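You operate a simulated robot arm through the tools that you are given. There is no shell and no other tool.

You are at the controls of a simulated robot arm. One attempt, no reset.

Task
Tape both sides of the Lot 65 coil from the forming bench.
Fine: use the tape stand, one stroke a side; leave the coil in the carriage, back at Load.

It is judged by the outcome, as a careful person would: the job done as asked, and still so three seconds after it is handed in. It fails if anything else is knocked over, pushed out of place, dropped, spilled or broken.

Robot
A 7-joint arm with a two-finger parallel gripper, fixed in place. Base frame: the origin is on the floor under the middle of its stand, x ahead of it, y to its left, z up. Readings come in m, degrees, newtons and seconds.
With the tool pointing down near the work surface it reaches from about 0.38 to 0.9 m from the base axis. Its first joint turns from -17.0 to 126.0 degrees. Payload 1.57 kg.
The TCP is the grasp point between the finger pads, 0.03 m short of the fingertips. In the tool frame z runs along the fingers and y along their closing line. The gripper opens to 0.08 m. The fingers are 0.017 m wide and 0.012 m thick; the gripper's body (0.04 by 0.082 m) begins 0.08 m behind the TCP.
Orientation is told as [roll, pitch, yaw] about the base's x, y, z axes, in that order, counted from this pose: with the fingers straight down and closing along the base's y, the tool's x points along the base's -x, its y along +y and its z along -z.

Tools
- The arm moves only by the tool move_arm. Its argument "rows" is a list of rows, each an object (a shift or turn left out is 0, a gripper value left out holds the last) with "rotation": the turn, a rotation vector about the tool's x, y, z in units of 90 degrees (1.0 is 90 degrees), a list of three; "linear": the shift along the tool's x, y, z in units of 100 mm (1.0 is 100 mm), a list of three; "claw": the closure, from 0 (fully open) to 1 (shut). In form: [{"rotation": [rx, ry, rz], "linear": [x, y, z], "claw": claw}, ...]. A call has 1 to 20 rows; each row is the pose to reach, as a shift and turn from the pose commanded when the call began, along the tool's axes at that moment. A call with a number of a shift or a turn outside -1 to 1 is refused whole. Each row takes 0.2 s and may step no farther than 0.05 m and 8.6 degrees from the row before; otherwise, or with a gripper value out of range, the whole call is refused. Where a pose cannot be reached the arm comes as near as it can. A force on the tool above 90 N (or 10 N above the force at the start of the call, whichever is more), or a blocked arm, ends the call early, and 0.2 s more pass. The fingers move at their own pace (about 0.045 m/s each) and stop on an object; they squeeze with about 28 N. The grip force told is the motor's: it shows also when the fingers shut on nothing. Time passes only in rows, and 0.2 s behind the last, so rows that repeat a pose let the fingers close. It gives the time, the measured TCP pose, the force on the tool (base axes), the opening and the grip force at its end, in the units of the frame above (readings bear some noise), with the torque about the TCP (base axes, N m) and any sound that the robot's microphone picked up.
- Cameras (640 x 400 px; columns grow to the right, rows downward): "scene" is fixed at [0.2185, -0.5006, 1.285]; the picture's right is [-0.60, -0.80, 0.00], its down [-0.65, 0.48, -0.59] and it looks along [0.48, -0.35, -0.80] (base axes); focal length 214 px, centre (320, 200). "wrist" rides on the gripper at [0.072, -0.007, -0.122] in the tool frame; the picture's right is [0.09, 1.00, 0.00], its down [-0.84, 0.08, -0.54] and it looks along [-0.54, 0.05, 0.84] (tool axes); focal length 238 px, centre (320, 200). There is no depth. A picture from a camera that has moved, and an enlarged one, comes with that camera's place and axes in the base frame and with its lens.
- camera(camera): a new picture of that camera. The clock stands still meanwhile.
- slide_trunk(by): slides the trunk up (or, below 0, down) by that many m; the arm rides with it, the base frame stays. It gives what a move gives, with no picture.
- inspect(camera, box): a new picture of the part [left, top, right, bottom] of that camera's present view, enlarged. The clock stands still meanwhile.
- job_done(): hands the job in; it is judged then, once.

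Nothing tells you positions but the pictures and the camera data. Unless the task says otherwise, let go and move clear before handing in.

The tools are called after "Call:" as a command line: name --argument value ..., lists and objects as JSON in quotes. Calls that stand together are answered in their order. move_arm: Moves the arm, as the interface text tells. Its arguments: {"type":"object","properties":{"rows":{"type":"array"}},"required":["rows"]} The other tools are called the same way: slide_trunk (by) moves the trunk up or down; camera (camera) takes a picture; inspect (camera, box) takes an enlarged picture of a part of a camera's view; job_done () hands the job in.

At the start:

```text
t: 0.0
tcp_pos: [0.7082, -0.0353, 1.2211]
ee_rot: [0.1, 0.0, -0.1]
contact_force: [0.3, -0.4, 0.3]
wrist_torque: [-0.01, -0.03, -0.02]
width: 0.0801
grasp_force: 0.1
trunk travel left (down, up): [-0.725, 0.065]
```

scene: 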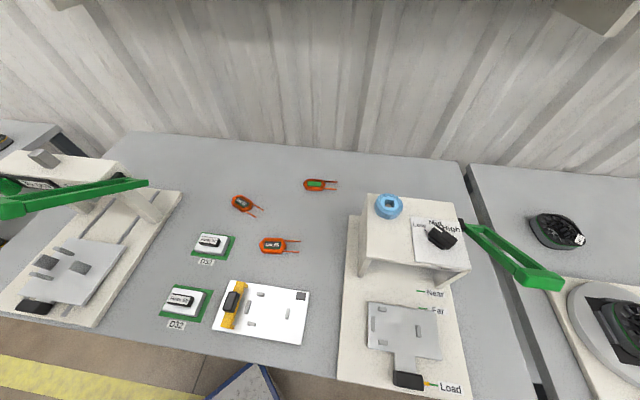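
wrist: 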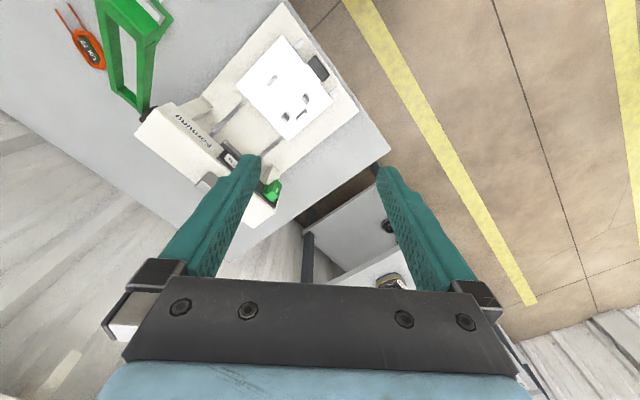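

I see a bench with several orange coils, two green fixtures, and what look like a forming press on the left and a tape stand with a carriage on the right. I'll enlarge parts of the scene to read the labels before moving.

Call:
inspect --camera "scene" --box '[330, 170, 490, 400]'

Call:
inspect --camera "scene" --box '[200, 160, 360, 270]'

Call:
inspect --camera "scene" --box '[150, 220, 330, 350]'

Call:
inspect --camera "scene" --box '[0, 120, 200, 340]'

Call:
inspect --camera "scene" --box '[340, 180, 480, 290]'

```text
1.74 times, centred on (410, 285) of scene
camera zoom: at [0.2185, -0.5006, 1.285], right [-0.6, -0.8, 0.0], down [-0.65, 0.48, -0.59], along [0.48, -0.35, -0.8], focal length 373 px, centre (164, 52)
```

zoom: 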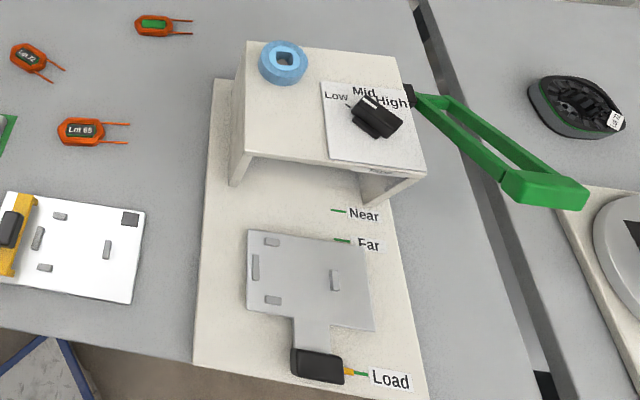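

```text
3.64 times, centred on (280, 215) of scene
camera zoom: at [0.2185, -0.5006, 1.285], right [-0.6, -0.8, 0.0], down [-0.65, 0.48, -0.59], along [0.48, -0.35, -0.8], focal length 780 px, centre (466, 146)
```

zoom: 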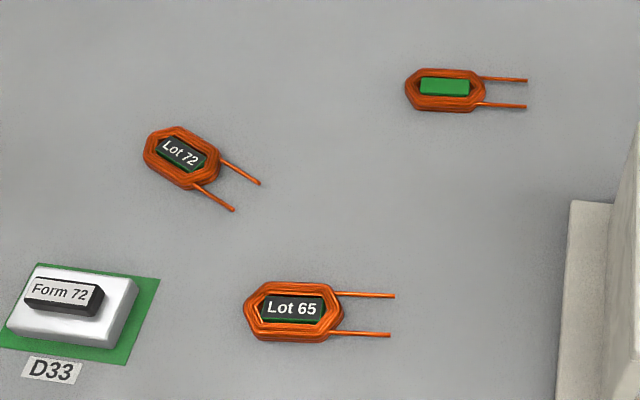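

```text
3.08 times, centred on (240, 285) of scene
camera zoom: at [0.2185, -0.5006, 1.285], right [-0.6, -0.8, 0.0], down [-0.65, 0.48, -0.59], along [0.48, -0.35, -0.8], focal length 660 px, centre (566, -62)
```

zoom: 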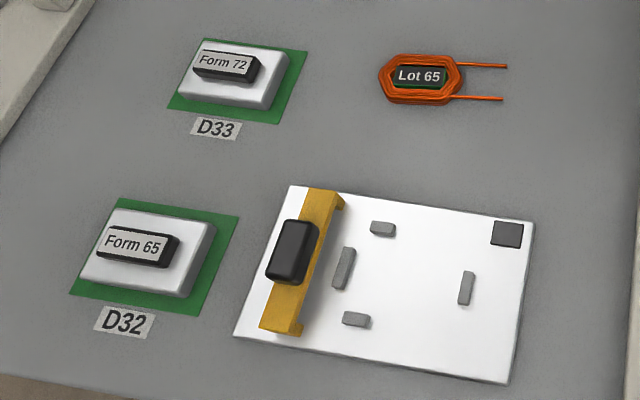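

```text
1.82 times, centred on (100, 230) of scene
camera zoom: at [0.2185, -0.5006, 1.285], right [-0.6, -0.8, 0.0], down [-0.65, 0.48, -0.59], along [0.48, -0.35, -0.8], focal length 390 px, centre (720, 146)
```

zoom: 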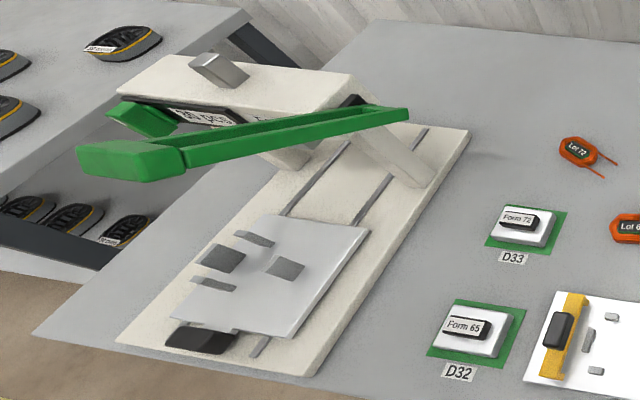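

```text
3.64 times, centred on (410, 235) of scene
camera zoom: at [0.2185, -0.5006, 1.285], right [-0.6, -0.8, 0.0], down [-0.65, 0.48, -0.59], along [0.48, -0.35, -0.8], focal length 780 px, centre (-7, 73)
```

zoom: 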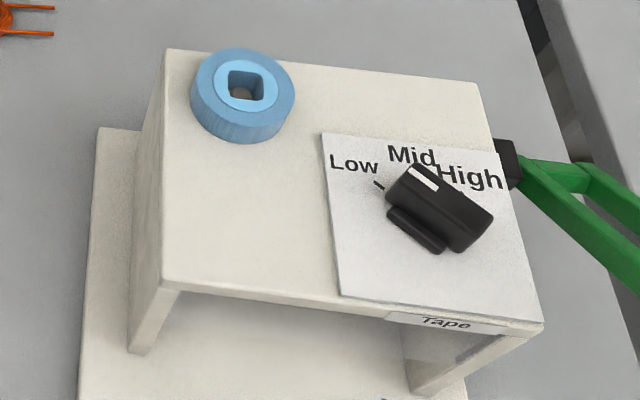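

I see the tape stand (labelled "Tape") on the right with a Load/Far/Near carriage, a Low/Mid/High dial and a green lever, plus a forming machine on the left. I'll read the remaining labels more closely before doing anything.

Call:
inspect --camera "scene" --box '[0, 140, 80, 200]'

Call:
inspect --camera "wrist" --box '[120, 60, 350, 220]'

Call:
inspect --camera "scene" --box '[400, 210, 480, 260]'

Call:
inspect --camera "scene" --box '[350, 280, 480, 400]'

Call:
inspect --camera "scene" --box '[460, 190, 640, 390]'

Call:
inspect --camera "scene" --box '[200, 260, 340, 400]'

```text
6.67 times, centred on (40, 170) of scene
camera zoom: at [0.2185, -0.5006, 1.285], right [-0.6, -0.8, 0.0], down [-0.65, 0.48, -0.59], along [0.48, -0.35, -0.8], focal length 1430 px, centre (2187, 400)
```

zoom: 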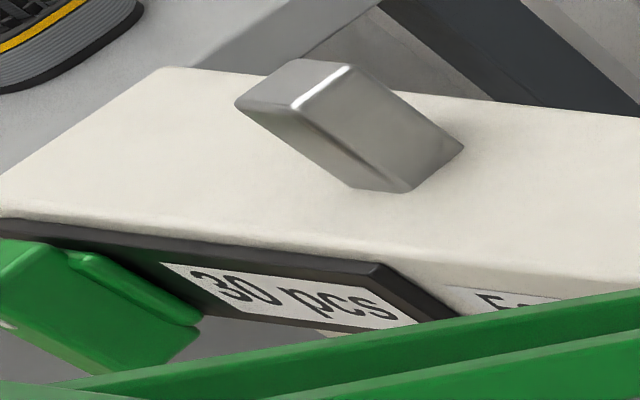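

```text
2.50 times, centred on (235, 140) of wrist
camera zoom: at [0.6372, -0.0411, 1.3429], right [-0.09, 1.0, 0.0], down [0.84, 0.08, 0.54], along [0.54, 0.05, -0.84], focal length 596 px, centre (532, 350)
```

zoom: 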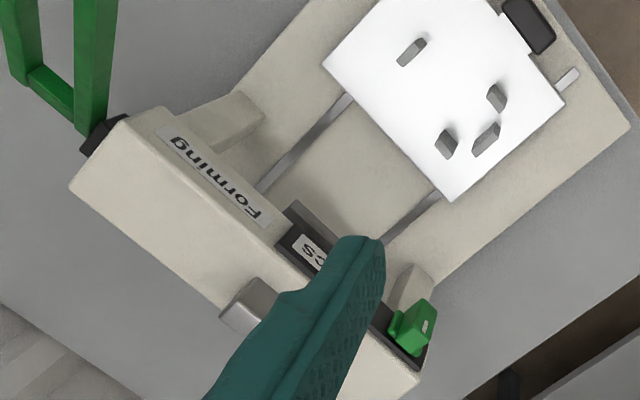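

```text
8.00 times, centred on (440, 235) of scene
camera zoom: at [0.2185, -0.5006, 1.285], right [-0.6, -0.8, 0.0], down [-0.65, 0.48, -0.59], along [0.48, -0.35, -0.8], focal length 1716 px, centre (-640, -80)
```

zoom: 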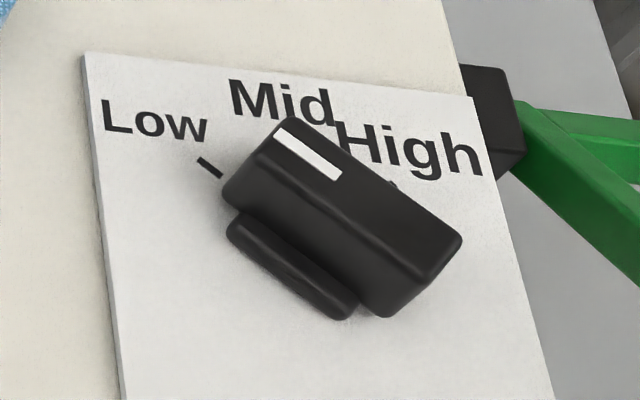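

```text
3.33 times, centred on (415, 340) of scene
camera zoom: at [0.2185, -0.5006, 1.285], right [-0.6, -0.8, 0.0], down [-0.65, 0.48, -0.59], along [0.48, -0.35, -0.8], focal length 715 px, centre (3, -267)
```

zoom: 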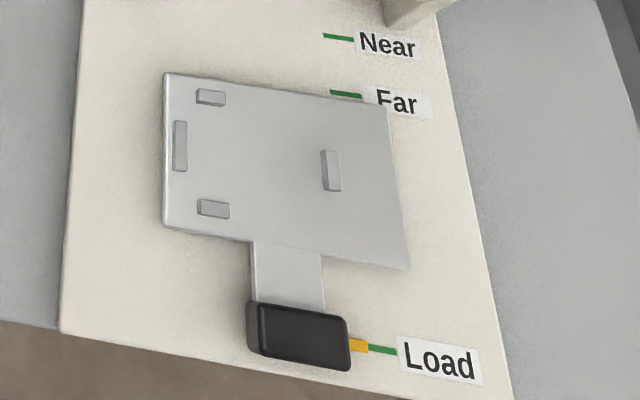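

```text
2.00 times, centred on (550, 290) of scene
camera zoom: at [0.2185, -0.5006, 1.285], right [-0.6, -0.8, 0.0], down [-0.65, 0.48, -0.59], along [0.48, -0.35, -0.8], focal length 429 px, centre (-140, 20)
```

zoom: 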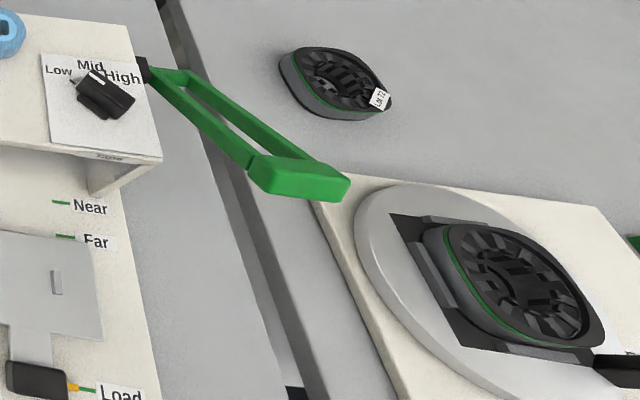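

```text
2.86 times, centred on (270, 330) of scene
camera zoom: at [0.2185, -0.5006, 1.285], right [-0.6, -0.8, 0.0], down [-0.65, 0.48, -0.59], along [0.48, -0.35, -0.8], focal length 613 px, centre (463, -171)
```

zoom: 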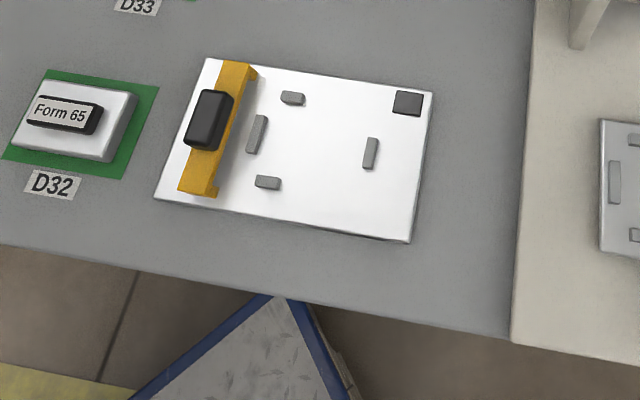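

The Lot 65 coil lies near (0.50, -0.54), with the tape stand around (0.15, -0.66). I'll swing the arm that way at height to get a close view of the stand and coil with the wrist camera.

Call:
move_arm --rows '[{"linear": [0.1, -0.33, 0], "rotation": [0, 0, 0.05]}, {"linear": [0.2, -0.66, 0], "rotation": [0, 0, 0.1]}, {"linear": [0.3, -1, 0], "rotation": [0, 0, 0.15]}]'

```text
t: 0.8
tcp_pos: [0.679, -0.1342, 1.2204]
ee_rot: [0.0, 0.0, -13.5]
contact_force: [0.2, 0.4, 0.0]
wrist_torque: [-0.04, -0.02, -0.02]
width: 0.0799
grasp_force: 0.1
trunk travel left (down, up): [-0.725, 0.065]
```

The arm follows clockwise without trouble. I'm continuing the swing toward the coil and stand at the same height.

Call:
move_arm --rows '[{"linear": [0.2, -0.33, 0], "rotation": [0, 0, 0.05]}, {"linear": [0.4, -0.66, 0], "rotation": [0, 0, 0.1]}, {"linear": [0.6, -1, 0], "rotation": [0, 0, 0.15]}]'

Call:
move_arm --rows '[{"linear": [0.2, -0.33, 0], "rotation": [0, 0, 0.05]}, {"linear": [0.4, -0.66, 0], "rotation": [0, 0, 0.1]}, {"linear": [0.6, -1, 0], "rotation": [0, 0, 0.15]}]'

Call:
move_arm --rows '[{"linear": [0.1, -0.33, 0], "rotation": [0, 0, 0.06]}, {"linear": [0.2, -0.66, 0], "rotation": [0, 0, 0.12]}, {"linear": [0.3, -1, 0], "rotation": [0, 0, 0.18]}]'

Call:
camera --camera "wrist"

```text
t: 1.6
tcp_pos: [0.5985, -0.2192, 1.2184]
ee_rot: [0.0, 0.0, -27.0]
contact_force: [-0.7, 0.7, -0.8]
wrist_torque: [-0.04, 0.03, 0.0]
width: 0.0798
grasp_force: 0.0
trunk travel left (down, up): [-0.725, 0.065]
```

```text
t: 2.4
tcp_pos: [0.4992, -0.2796, 1.2192]
ee_rot: [0.0, 0.0, -40.5]
contact_force: [1.0, -0.4, -0.2]
wrist_torque: [0.02, 0.04, -0.01]
width: 0.0798
grasp_force: 0.0
trunk travel left (down, up): [-0.725, 0.065]
```

```text
t: 3.2
tcp_pos: [0.4123, -0.3337, 1.2191]
ee_rot: [0.0, 0.0, -56.7]
contact_force: [1.5, 0.0, 0.7]
wrist_torque: [-0.03, 0.02, 0.01]
width: 0.0797
grasp_force: 0.1
trunk travel left (down, up): [-0.725, 0.065]
```

```text
taken
camera wrist: at [0.3672, -0.278, 1.3416], right [0.78, 0.62, 0.0], down [0.52, -0.66, 0.54], along [0.34, -0.42, -0.84], focal length 238 px, centre (320, 200)
```

wrist: 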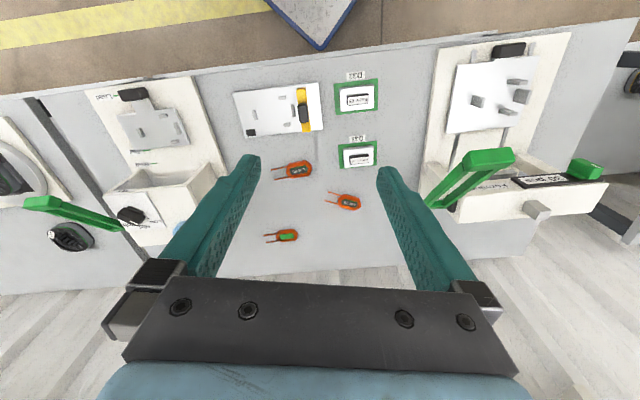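

The whole bench is in view, with the tape stand at picture left and the coils in the middle. I'll enlarge the stand and coil areas.

Call:
inspect --camera "wrist" --box '[20, 70, 240, 250]'

Call:
inspect --camera "wrist" --box '[220, 60, 400, 250]'

Call:
inspect --camera "wrist" --box '[420, 30, 640, 230]'

Call:
camera --camera "scene"

```text
2.22 times, centred on (130, 160) of wrist
camera zoom: at [0.3672, -0.278, 1.3416], right [0.78, 0.62, 0.0], down [0.52, -0.66, 0.54], along [0.34, -0.42, -0.84], focal length 530 px, centre (742, 289)
```

zoom: 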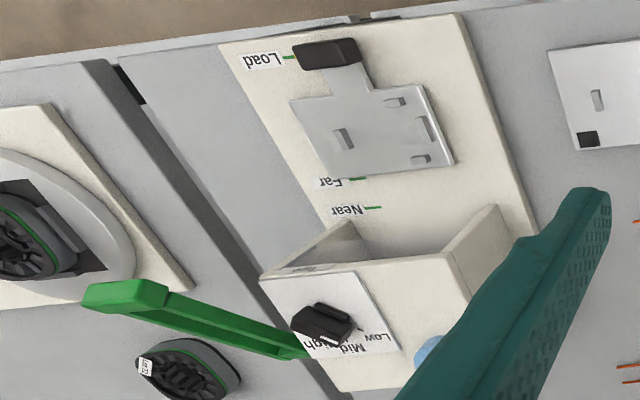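

```text
2.11 times, centred on (310, 155) of wrist
camera zoom: at [0.3672, -0.278, 1.3416], right [0.78, 0.62, 0.0], down [0.52, -0.66, 0.54], along [0.34, -0.42, -0.84], focal length 502 px, centre (341, 295)
```

zoom: 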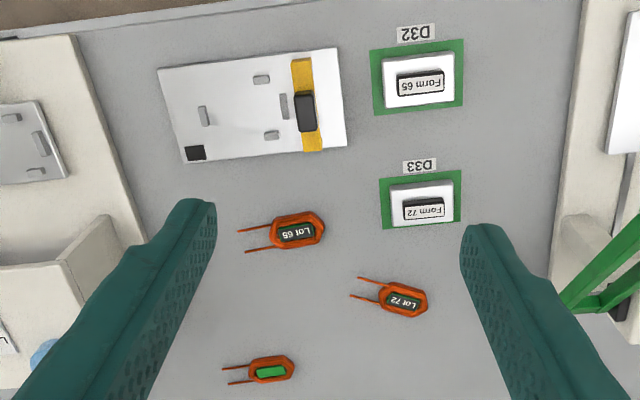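

```text
2.00 times, centred on (530, 130) of wrist
camera zoom: at [0.3672, -0.278, 1.3416], right [0.78, 0.62, 0.0], down [0.52, -0.66, 0.54], along [0.34, -0.42, -0.84], focal length 477 px, centre (-100, 340)
```

zoom: 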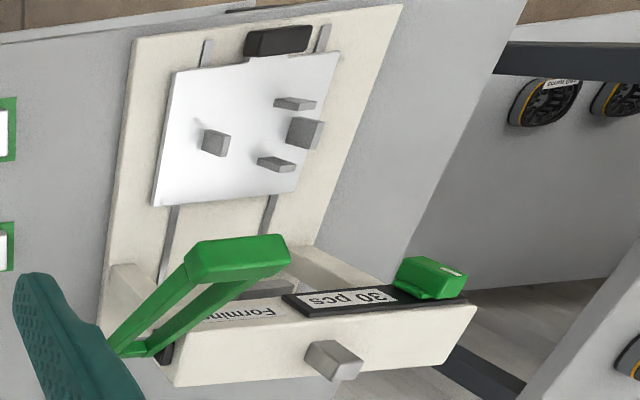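

```text
taken
```

scene: 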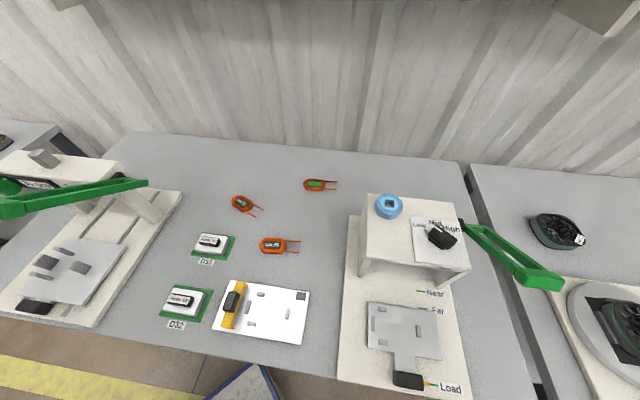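

Triangulating puts the nest near (0.165, -0.657, 0.76), the carriage handle near (0.087, -0.616, 0.745) and the lever grip near (0.087, -0.848, 0.93). The bench runs at about 45° in the base frame. Next I'll move above the tape stand for closer views of the dial, lever and carriage.

Call:
move_arm --rows '[{"linear": [0, -0.33, 0.1]}, {"linear": [0, -0.66, 0.2]}, {"linear": [0, -1, 0.3]}]'

Call:
move_arm --rows '[{"linear": [0, -0.33, 0.1]}, {"linear": [0, -0.66, 0.2]}, {"linear": [0, -1, 0.3]}]'

Call:
move_arm --rows '[{"linear": [0, -0.33, 0.1]}, {"linear": [0, -0.66, 0.2]}, {"linear": [0, -1, 0.3]}]'

Call:
camera --camera "wrist"

```text
t: 4.0
tcp_pos: [0.3271, -0.3899, 1.1905]
ee_rot: [0.0, 0.0, -56.6]
contact_force: [0.3, 0.6, -0.8]
wrist_torque: [0.02, 0.02, -0.01]
width: 0.0801
grasp_force: 0.1
trunk travel left (down, up): [-0.725, 0.065]
```

```text
t: 4.8
tcp_pos: [0.2431, -0.4443, 1.1611]
ee_rot: [0.0, 0.1, -56.7]
contact_force: [0.4, 0.3, 0.2]
wrist_torque: [-0.03, 0.02, -0.02]
width: 0.0801
grasp_force: 0.1
trunk travel left (down, up): [-0.725, 0.065]
```

```text
t: 5.6
tcp_pos: [0.1599, -0.5003, 1.1311]
ee_rot: [-0.1, 0.0, -56.5]
contact_force: [-0.3, 0.5, 0.1]
wrist_torque: [-0.03, 0.02, -0.03]
width: 0.0801
grasp_force: 0.0
trunk travel left (down, up): [-0.725, 0.065]
```

```text
taken
camera wrist: at [0.1156, -0.4429, 1.2534], right [0.78, 0.62, 0.0], down [0.52, -0.66, 0.54], along [0.34, -0.42, -0.84], focal length 238 px, centre (320, 200)
```

wrist: 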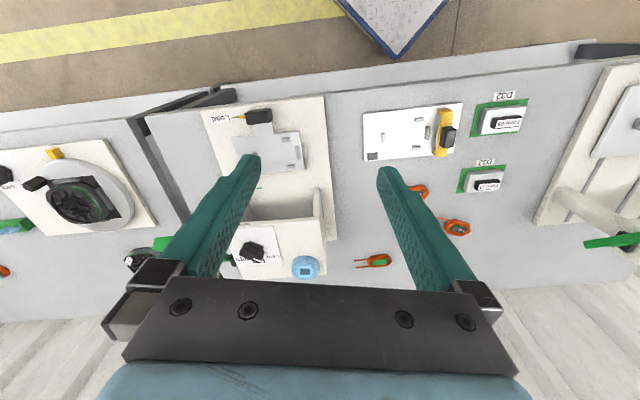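

The fingers hide most of the stand from here. I'll turn the tool so the camera faces it directly.

Call:
move_arm --rows '[{"rotation": [0, 0, 0.09], "linear": [0, -0.2, 0]}, {"rotation": [0, 0, 0.18], "linear": [0, -0.4, 0]}, {"rotation": [0, 0, 0.27], "linear": [0, -0.6, 0]}, {"rotation": [0, 0, 0.3], "linear": [0, -0.8, 0]}]'

Call:
camera --camera "wrist"

Call:
inspect --camera "wrist" --box '[220, 100, 400, 270]'

```text
t: 6.6
tcp_pos: [0.0921, -0.545, 1.1312]
ee_rot: [0.1, -0.1, -83.8]
contact_force: [0.9, -0.3, -0.1]
wrist_torque: [-0.01, -0.02, 0.0]
width: 0.08
grasp_force: 0.1
trunk travel left (down, up): [-0.725, 0.065]
```

```text
taken
camera wrist: at [0.0785, -0.4743, 1.2524], right [0.98, 0.2, 0.0], down [0.17, -0.82, 0.54], along [0.11, -0.53, -0.84], focal length 238 px, centre (320, 200)
```

wrist: 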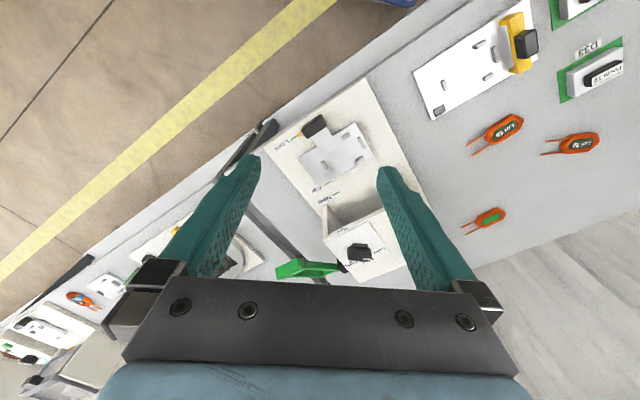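

```text
2.35 times, centred on (310, 185) of wrist
camera zoom: at [0.0785, -0.4743, 1.2524], right [0.98, 0.2, 0.0], down [0.17, -0.82, 0.54], along [0.11, -0.53, -0.84], focal length 561 px, centre (344, 235)
```

zoom: 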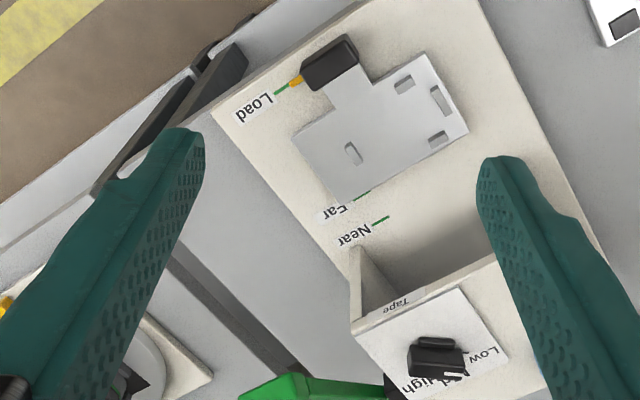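

The carriage and handle are clear now. I'll enlarge the lever and dial.

Call:
inspect --camera "wrist" --box '[260, 200, 400, 290]'

Call:
inspect --camera "scene" --box '[440, 200, 570, 300]'

```text
4.44 times, centred on (330, 245) of wrist
camera zoom: at [0.0785, -0.4743, 1.2524], right [0.98, 0.2, 0.0], down [0.17, -0.82, 0.54], along [0.11, -0.53, -0.84], focal length 1059 px, centre (276, 0)
```

zoom: 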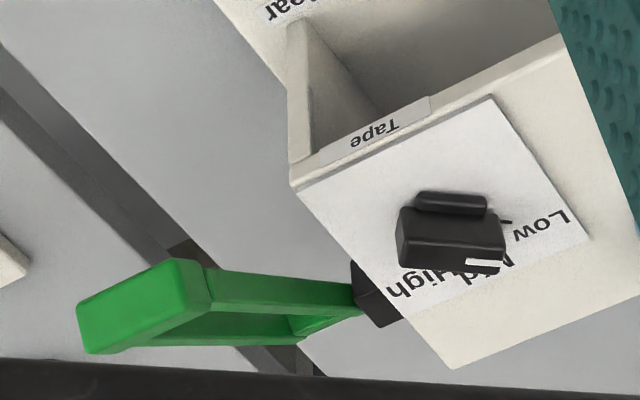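

```text
4.00 times, centred on (505, 250) of scene
camera zoom: at [0.2185, -0.5006, 1.285], right [-0.6, -0.8, 0.0], down [-0.65, 0.48, -0.59], along [0.48, -0.35, -0.8], focal length 858 px, centre (-420, 0)
```

zoom: 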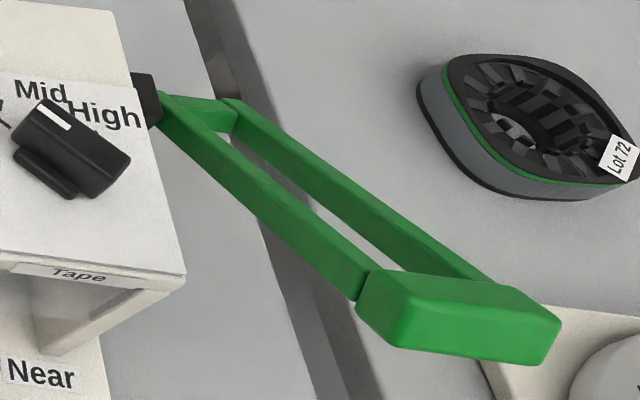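

The lever is a two-armed frame on a hub at the stand's right rear, with a handle bar parallel to the bench. The dial pointer looks to be near Low, so I'll read it up close and check for other notices around the area.

Call:
inspect --camera "wrist" --box '[0, 220, 260, 390]'

Call:
inspect --camera "wrist" --box '[340, 225, 400, 275]'

Call:
inspect --camera "scene" --box '[570, 200, 640, 300]'

Call:
inspect --camera "wrist" --box '[400, 0, 640, 180]'

```text
2.35 times, centred on (130, 305) of wrist
camera zoom: at [0.0785, -0.4743, 1.2524], right [0.98, 0.2, 0.0], down [0.17, -0.82, 0.54], along [0.11, -0.53, -0.84], focal length 561 px, centre (767, -47)
```

zoom: 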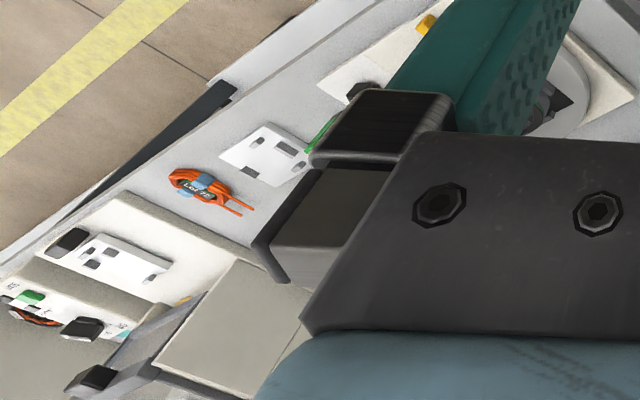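

```text
8.00 times, centred on (370, 250) of wrist
camera zoom: at [0.0785, -0.4743, 1.2524], right [0.98, 0.2, 0.0], down [0.17, -0.82, 0.54], along [0.11, -0.53, -0.84], focal length 1907 px, centre (-80, -200)
```

zoom: 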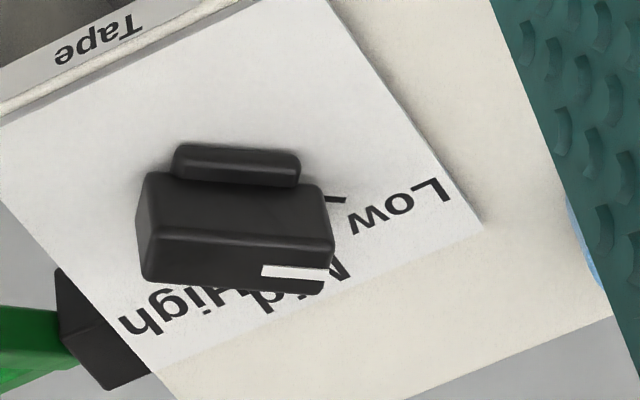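

```text
4.00 times, centred on (605, 250) of scene
camera zoom: at [0.2185, -0.5006, 1.285], right [-0.6, -0.8, 0.0], down [-0.65, 0.48, -0.59], along [0.48, -0.35, -0.8], focal length 858 px, centre (-820, 0)
```

zoom: 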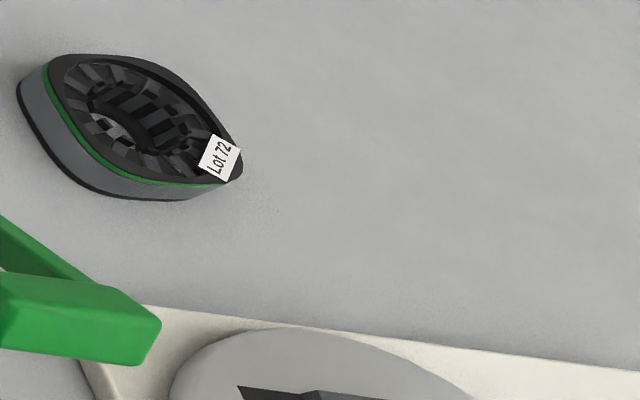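

```text
2.22 times, centred on (520, 90) of wrist
camera zoom: at [0.0785, -0.4743, 1.2524], right [0.98, 0.2, 0.0], down [0.17, -0.82, 0.54], along [0.11, -0.53, -0.84], focal length 530 px, centre (-124, 444)
```

zoom: 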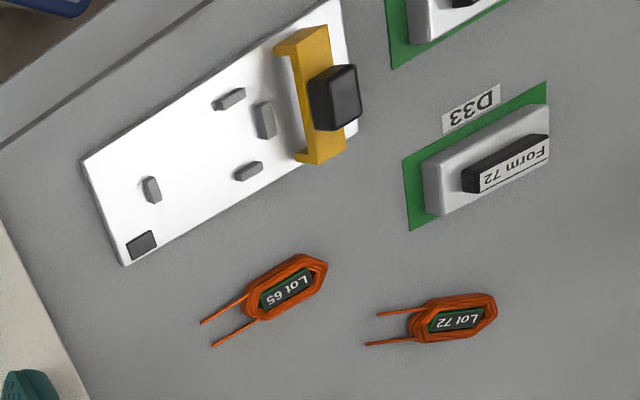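

The knob's white mark points along the Low tick. There is also a second bench further right with a coil already wrapped in blue tape, so I'll turn the camera that way to see that example and any notices.

Call:
move_arm --rows '[{"rotation": [0, 0, 0.09]}, {"rotation": [0, 0, 0.18]}, {"rotation": [0, 0, 0.27]}, {"rotation": [0, 0, 0.36]}, {"rotation": [0, 0, 0.45]}]'

Call:
camera --camera "wrist"

Call:
inspect --camera "wrist" --box '[140, 60, 400, 270]'

```text
t: 7.8
tcp_pos: [0.0925, -0.5469, 1.1312]
ee_rot: [0.0, 0.0, -124.3]
contact_force: [0.2, 0.7, 0.7]
wrist_torque: [0.03, -0.04, -0.01]
width: 0.0798
grasp_force: 0.2
trunk travel left (down, up): [-0.725, 0.065]
```

```text
taken
camera wrist: at [0.1283, -0.4822, 1.2528], right [0.87, -0.49, 0.0], down [-0.41, -0.73, 0.54], along [-0.26, -0.47, -0.84], focal length 238 px, centre (320, 200)
```

wrist: 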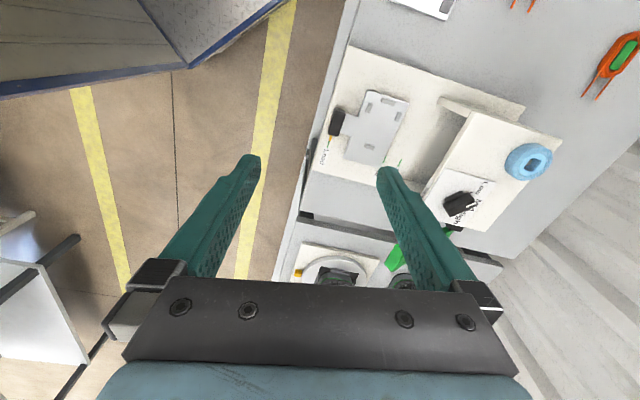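

```text
1.90 times, centred on (270, 165) of wrist
camera zoom: at [0.1283, -0.4822, 1.2528], right [0.87, -0.49, 0.0], down [-0.41, -0.73, 0.54], along [-0.26, -0.47, -0.84], focal length 454 px, centre (415, 267)
```

zoom: 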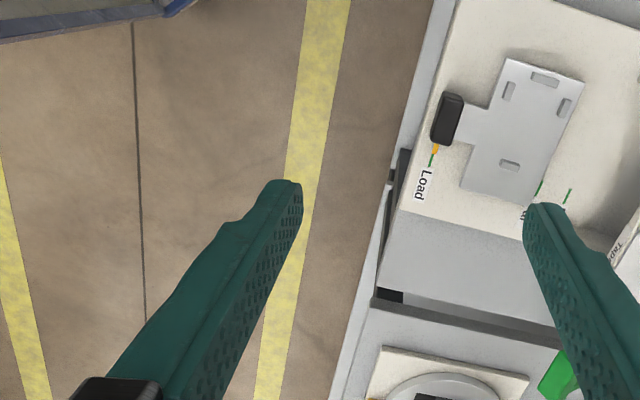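

Good, this yaw is reachable, and it is close to what I need for gripping the coil. I'll tilt the tool briefly to look across the right-hand bench for notices.

Call:
move_arm --rows '[{"rotation": [0, -0.09, 0]}, {"rotation": [0, -0.18, 0]}, {"rotation": [0, -0.27, 0]}, {"rotation": [0, -0.36, 0]}]'

Call:
camera --camera "wrist"

Call:
inspect --camera "wrist" --box '[160, 120, 420, 290]'

```text
t: 8.8
tcp_pos: [0.0937, -0.5452, 1.1308]
ee_rot: [0.0, -32.4, -124.1]
contact_force: [-0.3, -1.5, 0.2]
wrist_torque: [0.02, -0.01, 0.0]
width: 0.0801
grasp_force: 0.1
trunk travel left (down, up): [-0.725, 0.065]
```

```text
taken
camera wrist: at [0.1586, -0.4372, 1.1954], right [0.87, -0.49, -0.05], down [-0.17, -0.39, 0.91], along [-0.47, -0.78, -0.42], focal length 238 px, centre (320, 200)
```

wrist: 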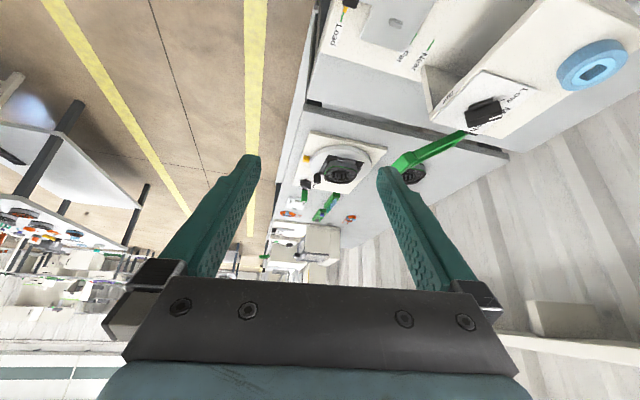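

```text
2.35 times, centred on (290, 205) of wrist
camera zoom: at [0.1586, -0.4372, 1.1954], right [0.87, -0.49, -0.05], down [-0.17, -0.39, 0.91], along [-0.47, -0.78, -0.42], focal length 561 px, centre (391, 188)
```

zoom: 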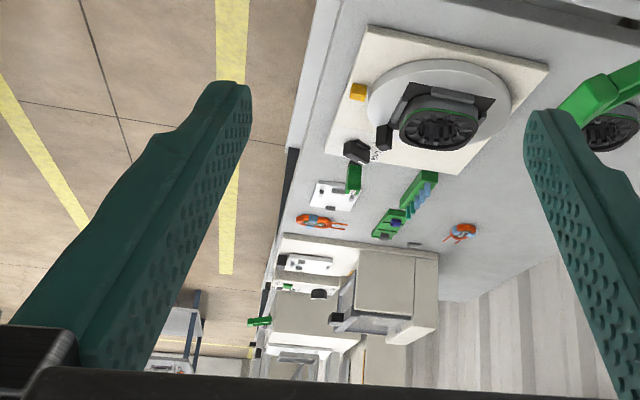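

There's a winding and insertion bench beyond with coils that already carry blue tape on both sides. I'll enlarge those examples.

Call:
inspect --camera "wrist" --box '[270, 185, 370, 240]'

Call:
inspect --camera "wrist" --box '[450, 30, 570, 150]'

Call:
inspect --camera "wrist" --box '[260, 215, 360, 290]'

Call:
inspect --camera "wrist" --box '[380, 100, 500, 190]'

```text
6.40 times, centred on (320, 212) of wrist
camera zoom: at [0.1586, -0.4372, 1.1954], right [0.87, -0.49, -0.05], down [-0.17, -0.39, 0.91], along [-0.47, -0.78, -0.42], focal length 1525 px, centre (320, 120)
```

zoom: 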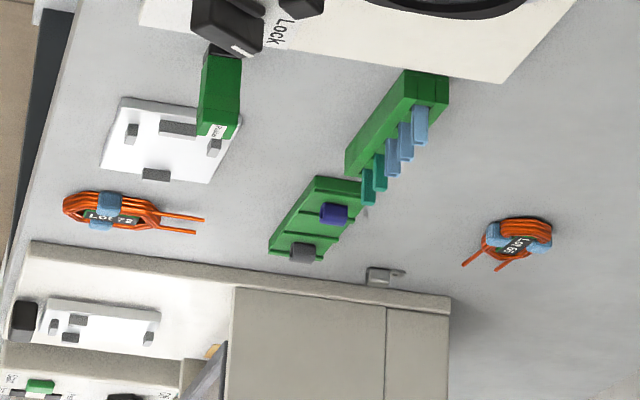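

```text
3.33 times, centred on (510, 90) of wrist
camera zoom: at [0.1586, -0.4372, 1.1954], right [0.87, -0.49, -0.05], down [-0.17, -0.39, 0.91], along [-0.47, -0.78, -0.42], focal length 794 px, centre (-313, 567)
```

zoom: 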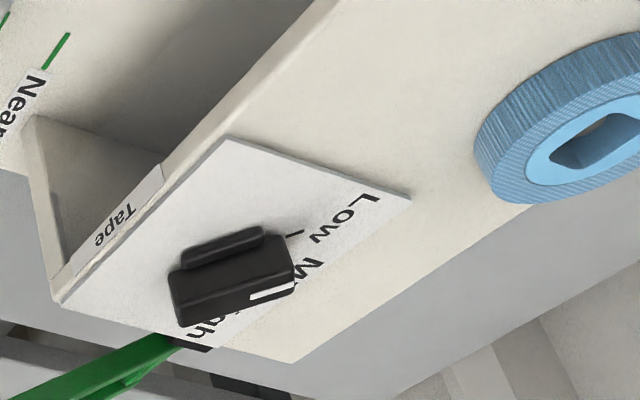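

```text
5.33 times, centred on (310, 252) of wrist
camera zoom: at [0.1586, -0.4372, 1.1954], right [0.87, -0.49, -0.05], down [-0.17, -0.39, 0.91], along [-0.47, -0.78, -0.42], focal length 1271 px, centre (373, -80)
```

zoom: 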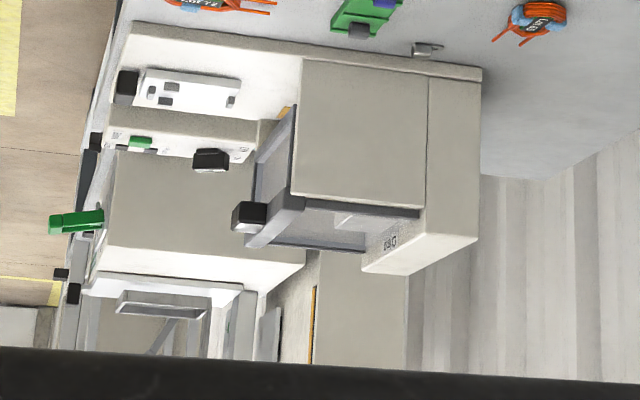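

```text
4.44 times, centred on (440, 145) of wrist
camera zoom: at [0.1586, -0.4372, 1.1954], right [0.87, -0.49, -0.05], down [-0.17, -0.39, 0.91], along [-0.47, -0.78, -0.42], focal length 1059 px, centre (-213, 444)
```

zoom: 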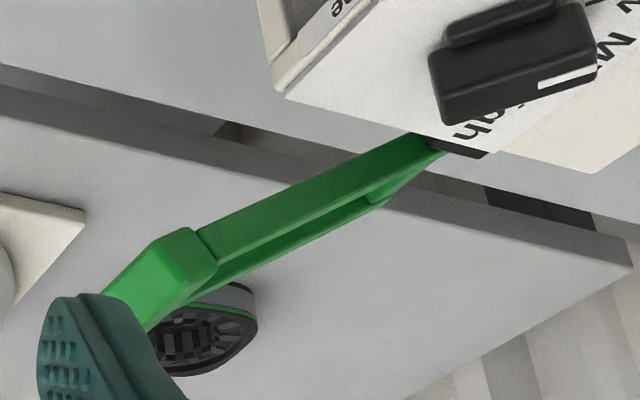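

The bench beyond already holds taped coils with blue tape across both long sides, so that is the result to aim for, and the task's coil is the untaped Lot 65 on this bench. The dial is at Low and nothing asks to change it. I'll level the tool and go over the Lot 65 coil.

Call:
move_arm --rows '[{"rotation": [0, 0.09, 0]}, {"rotation": [0, 0.18, 0]}, {"rotation": [0, 0.27, 0]}, {"rotation": [0, 0.36, 0]}]'

Call:
move_arm --rows '[{"linear": [0.19, 0.28, 0]}, {"linear": [0.38, 0.56, 0]}, {"linear": [0.57, 0.84, 0]}]'

Call:
move_arm --rows '[{"linear": [0.19, 0.28, 0]}, {"linear": [0.38, 0.56, 0]}, {"linear": [0.57, 0.84, 0]}]'

Call:
move_arm --rows '[{"linear": [0.19, 0.28, 0]}, {"linear": [0.38, 0.56, 0]}, {"linear": [0.57, 0.84, 0]}]'

Call:
camera --camera "wrist"

```text
t: 9.8
tcp_pos: [0.0927, -0.5447, 1.1313]
ee_rot: [0.1, 0.0, -124.0]
contact_force: [0.1, 1.3, 0.8]
wrist_torque: [-0.02, 0.01, 0.02]
width: 0.0799
grasp_force: 0.0
trunk travel left (down, up): [-0.725, 0.065]
```

```text
t: 10.6
tcp_pos: [0.195, -0.5472, 1.1305]
ee_rot: [0.1, 0.0, -124.2]
contact_force: [-0.8, 0.7, 0.8]
wrist_torque: [0.0, 0.0, 0.0]
width: 0.08
grasp_force: 0.0
trunk travel left (down, up): [-0.725, 0.065]
```

```text
t: 11.4
tcp_pos: [0.2951, -0.5461, 1.1309]
ee_rot: [0.0, -0.1, -124.3]
contact_force: [-0.7, 0.1, 0.2]
wrist_torque: [-0.01, 0.0, -0.02]
width: 0.0799
grasp_force: 0.0
trunk travel left (down, up): [-0.725, 0.065]
```

```text
t: 12.2
tcp_pos: [0.3957, -0.5441, 1.131]
ee_rot: [0.0, 0.0, -124.3]
contact_force: [-0.6, 0.1, 0.7]
wrist_torque: [-0.05, -0.01, 0.0]
width: 0.0798
grasp_force: 0.0
trunk travel left (down, up): [-0.725, 0.065]
```

```text
taken
camera wrist: at [0.4312, -0.4802, 1.2525], right [0.88, -0.48, 0.0], down [-0.41, -0.74, 0.54], along [-0.26, -0.47, -0.84], focal length 238 px, centre (320, 200)
```

wrist: 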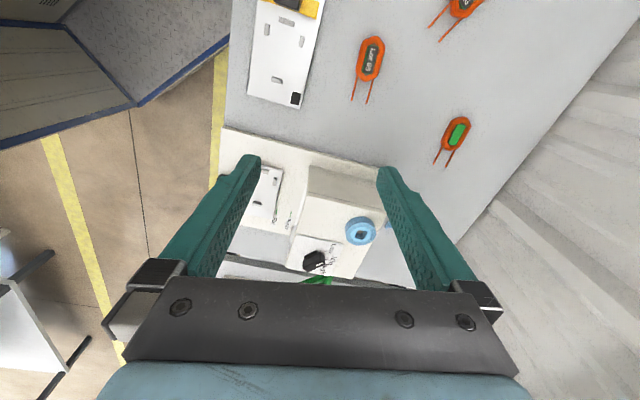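

The Lot 65 coil is ahead at the top of the picture. I'll move above it, align the yaw with its long axis, and lower the trunk for a closer look.

Call:
move_arm --rows '[{"linear": [0.2, 0.28, 0], "rotation": [0, 0, 0.025]}, {"linear": [0.4, 0.56, 0], "rotation": [0, 0, 0.05]}, {"linear": [0.59, 0.82, 0], "rotation": [0, 0, 0.075]}]'

Call:
slide_trunk --by -0.2

Call:
camera --camera "wrist"

```text
t: 13.0
tcp_pos: [0.4982, -0.5422, 1.1318]
ee_rot: [-0.1, 0.0, -131.0]
contact_force: [0.4, -0.1, 0.4]
wrist_torque: [-0.02, -0.01, 0.01]
width: 0.0803
grasp_force: 0.0
trunk travel left (down, up): [-0.725, 0.065]
```

```text
t: 15.2
tcp_pos: [0.4975, -0.542, 0.9313]
ee_rot: [0.1, 0.0, -130.9]
contact_force: [-0.6, -0.3, 0.4]
wrist_torque: [-0.02, 0.02, 0.01]
width: 0.0801
grasp_force: 0.1
trunk travel left (down, up): [-0.525, 0.265]
```

```text
taken
camera wrist: at [0.5397, -0.4826, 1.0528], right [0.81, -0.58, 0.0], down [-0.49, -0.68, 0.54], along [-0.32, -0.44, -0.84], focal length 238 px, centre (320, 200)
```

wrist: 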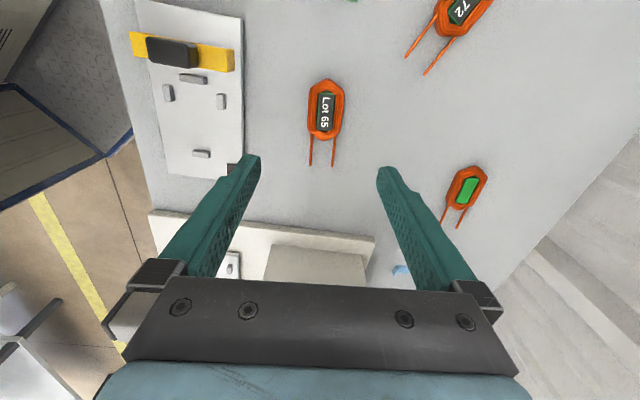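

Call:
inspect --camera "wrist" --box '[280, 70, 370, 180]'

Call:
inspect --camera "wrist" --box '[120, 0, 270, 190]'

```text
3.64 times, centred on (325, 125) of wrist
camera zoom: at [0.5397, -0.4826, 1.0528], right [0.81, -0.58, 0.0], down [-0.49, -0.68, 0.54], along [-0.32, -0.44, -0.84], focal length 867 px, centre (302, 473)
```

zoom: 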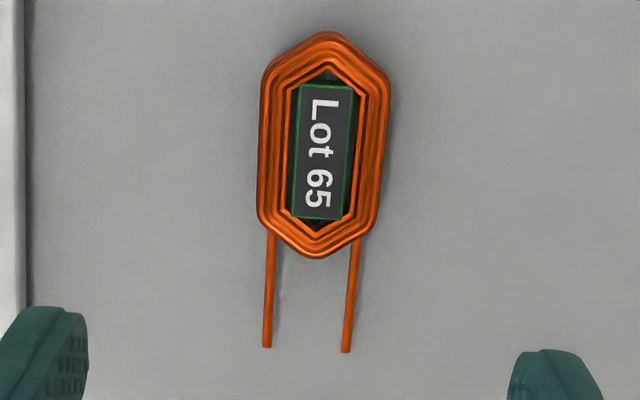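

```text
2.11 times, centred on (195, 95) of wrist
camera zoom: at [0.5397, -0.4826, 1.0528], right [0.81, -0.58, 0.0], down [-0.49, -0.68, 0.54], along [-0.32, -0.44, -0.84], focal length 502 px, centre (583, 421)
```

zoom: 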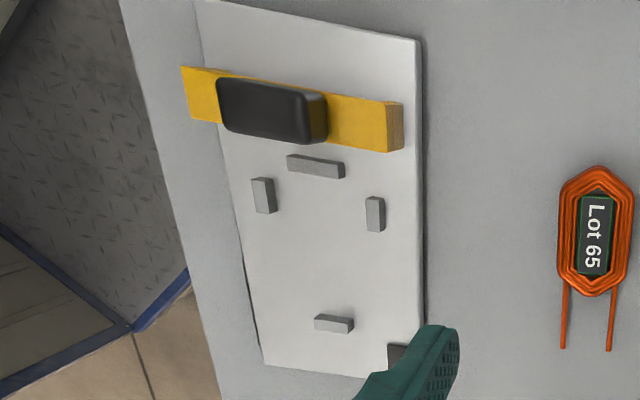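

The Lot 65 coil is clear: about 76 mm by 43 mm, long axis at about 51°, centre near (0.504, -0.543), leads pointing toward the tape stand. I'll centre over it, trim the yaw by 2° and descend part way.

Call:
move_arm --rows '[{"linear": [0.01, 0.057, 0], "rotation": [0, 0, -0.022]}, {"linear": [0.01, 0.057, 0.35], "rotation": [0, 0, -0.022]}, {"linear": [0.01, 0.057, 0.7], "rotation": [0, 0, -0.022]}, {"linear": [0.01, 0.057, 0.9], "rotation": [0, 0, -0.022]}, {"linear": [0.01, 0.057, 0.9], "rotation": [0, 0, -0.022]}]'

Call:
camera --camera "wrist"

Call:
inspect --camera "wrist" --box '[230, 60, 410, 210]'

```text
t: 16.4
tcp_pos: [0.5022, -0.5439, 0.8414]
ee_rot: [0.0, -0.1, -128.9]
contact_force: [-0.5, -0.3, -0.2]
wrist_torque: [-0.02, 0.01, 0.0]
width: 0.08
grasp_force: 0.0
trunk travel left (down, up): [-0.525, 0.265]
```

```text
taken
camera wrist: at [0.5425, -0.4837, 0.9641], right [0.83, -0.55, 0.0], down [-0.47, -0.7, 0.54], along [-0.3, -0.45, -0.84], focal length 238 px, centre (320, 200)
```

wrist: 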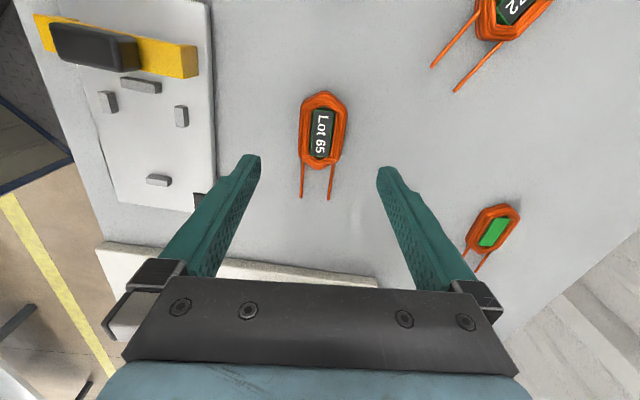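

```text
2.67 times, centred on (320, 135) of wrist
camera zoom: at [0.5425, -0.4837, 0.9641], right [0.83, -0.55, 0.0], down [-0.47, -0.7, 0.54], along [-0.3, -0.45, -0.84], focal length 636 px, centre (320, 373)
```

zoom: 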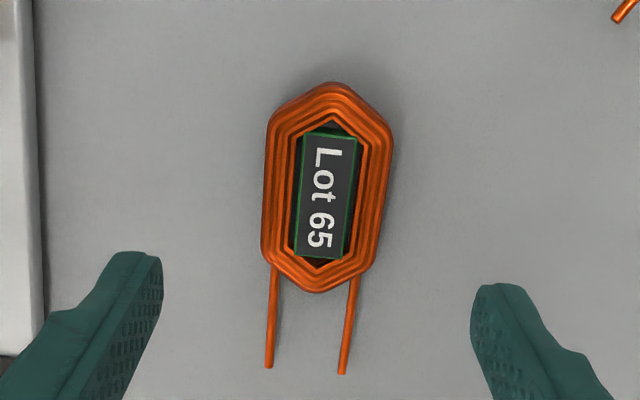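

The coil is centred between the open fingers and aligned. I'll lower further in small steps and watch the force for the bench surface.

Call:
move_arm --rows '[{"linear": [0, 0.015, 0.25]}, {"linear": [0, 0.015, 0.5]}, {"linear": [0, 0.015, 0.7]}, {"linear": [0, 0.015, 0.75]}]'

Call:
camera --camera "wrist"

```text
t: 17.4
tcp_pos: [0.5033, -0.5439, 0.766]
ee_rot: [0.0, -0.1, -128.9]
contact_force: [0.2, 0.4, 0.7]
wrist_torque: [0.02, 0.0, -0.01]
width: 0.0798
grasp_force: 0.1
trunk travel left (down, up): [-0.525, 0.265]
```

```text
taken
camera wrist: at [0.5436, -0.4841, 0.8881], right [0.83, -0.55, 0.0], down [-0.47, -0.7, 0.54], along [-0.3, -0.45, -0.84], focal length 238 px, centre (320, 200)
```

wrist: 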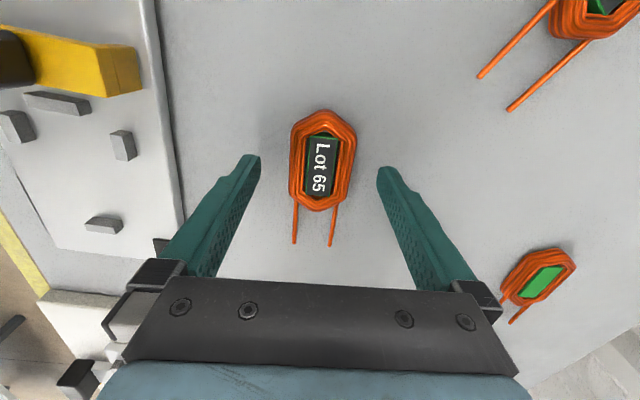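

Fingertips are about level with the coil's top (z about 0.736). I'll keep lowering in small steps.

Call:
move_arm --rows '[{"linear": [0, 0, 0.03]}, {"linear": [0, 0, 0.06]}, {"linear": [0, 0, 0.08]}]'

Call:
inspect --camera "wrist" --box '[220, 100, 420, 260]'

```text
t: 18.2
tcp_pos: [0.5035, -0.5442, 0.7587]
ee_rot: [0.0, -0.1, -129.0]
contact_force: [1.6, 0.1, 0.3]
wrist_torque: [-0.01, 0.01, -0.03]
width: 0.0801
grasp_force: 0.0
trunk travel left (down, up): [-0.525, 0.265]
```

```text
2.50 times, centred on (320, 180) of wrist
camera zoom: at [0.5433, -0.485, 0.8803], right [0.83, -0.55, 0.0], down [-0.47, -0.7, 0.54], along [-0.3, -0.45, -0.84], focal length 596 px, centre (320, 250)
```

zoom: 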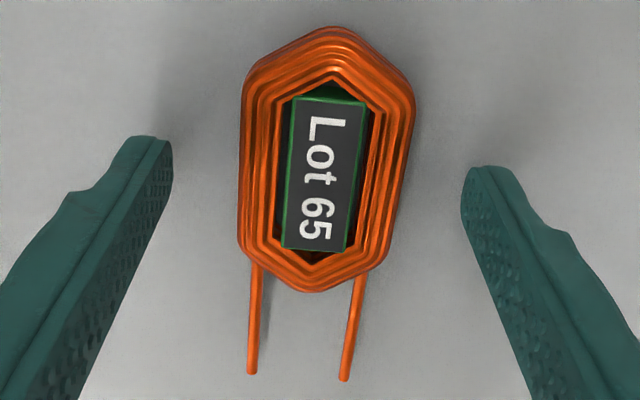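

No contact yet. I'll go down a few millimetres more.

Call:
move_arm --rows '[{"linear": [0, 0, 0.02]}, {"linear": [0, 0, 0.03]}]'

Call:
inspect --camera "wrist" --box '[220, 100, 420, 260]'

```text
t: 18.8
tcp_pos: [0.5029, -0.5455, 0.7551]
ee_rot: [0.1, -0.1, -129.0]
contact_force: [0.4, -0.1, 0.1]
wrist_torque: [0.0, 0.0, -0.05]
width: 0.0802
grasp_force: 0.0
trunk travel left (down, up): [-0.525, 0.265]
```

```text
2.50 times, centred on (320, 180) of wrist
camera zoom: at [0.5434, -0.4852, 0.8771], right [0.83, -0.55, 0.0], down [-0.47, -0.7, 0.54], along [-0.3, -0.45, -0.84], focal length 596 px, centre (320, 250)
```

zoom: 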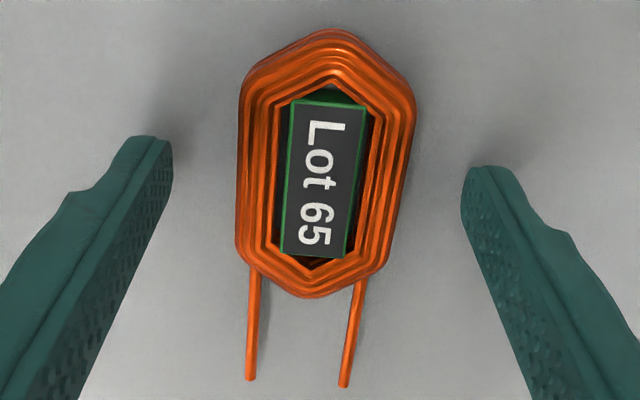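

Call:
move_arm --rows '[{"linear": [0, 0, 0.01]}, {"linear": [0, 0, 0.02]}]'

```text
t: 19.4
tcp_pos: [0.5036, -0.5461, 0.7524]
ee_rot: [0.1, 0.0, -128.9]
contact_force: [0.6, 0.5, 1.3]
wrist_torque: [0.0, 0.02, 0.0]
width: 0.0803
grasp_force: 0.0
trunk travel left (down, up): [-0.525, 0.265]
```

The fingertips are about 14 mm below the coil's top with no bench contact, so I'll close on the coil.

Call:
move_arm --rows '[{"claw": 0.3}, {"claw": 0.5}, {"claw": 1}, {"claw": 1}, {"claw": 1}, {"claw": 1}]'

Call:
inspect --camera "wrist" --box '[220, 100, 420, 260]'

```text
t: 20.8
tcp_pos: [0.504, -0.545, 0.7527]
ee_rot: [0.1, 0.0, -129.0]
contact_force: [0.5, -0.5, 0.6]
wrist_torque: [0.0, -0.02, -0.02]
width: 0.0489
grasp_force: 28.2
trunk travel left (down, up): [-0.525, 0.265]
```

```text
2.50 times, centred on (320, 180) of wrist
camera zoom: at [0.5439, -0.485, 0.8753], right [0.83, -0.55, 0.0], down [-0.47, -0.7, 0.54], along [-0.3, -0.45, -0.84], focal length 596 px, centre (320, 250)
```

zoom: 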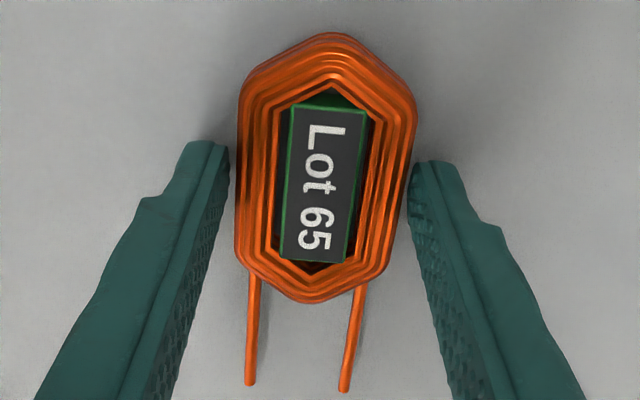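

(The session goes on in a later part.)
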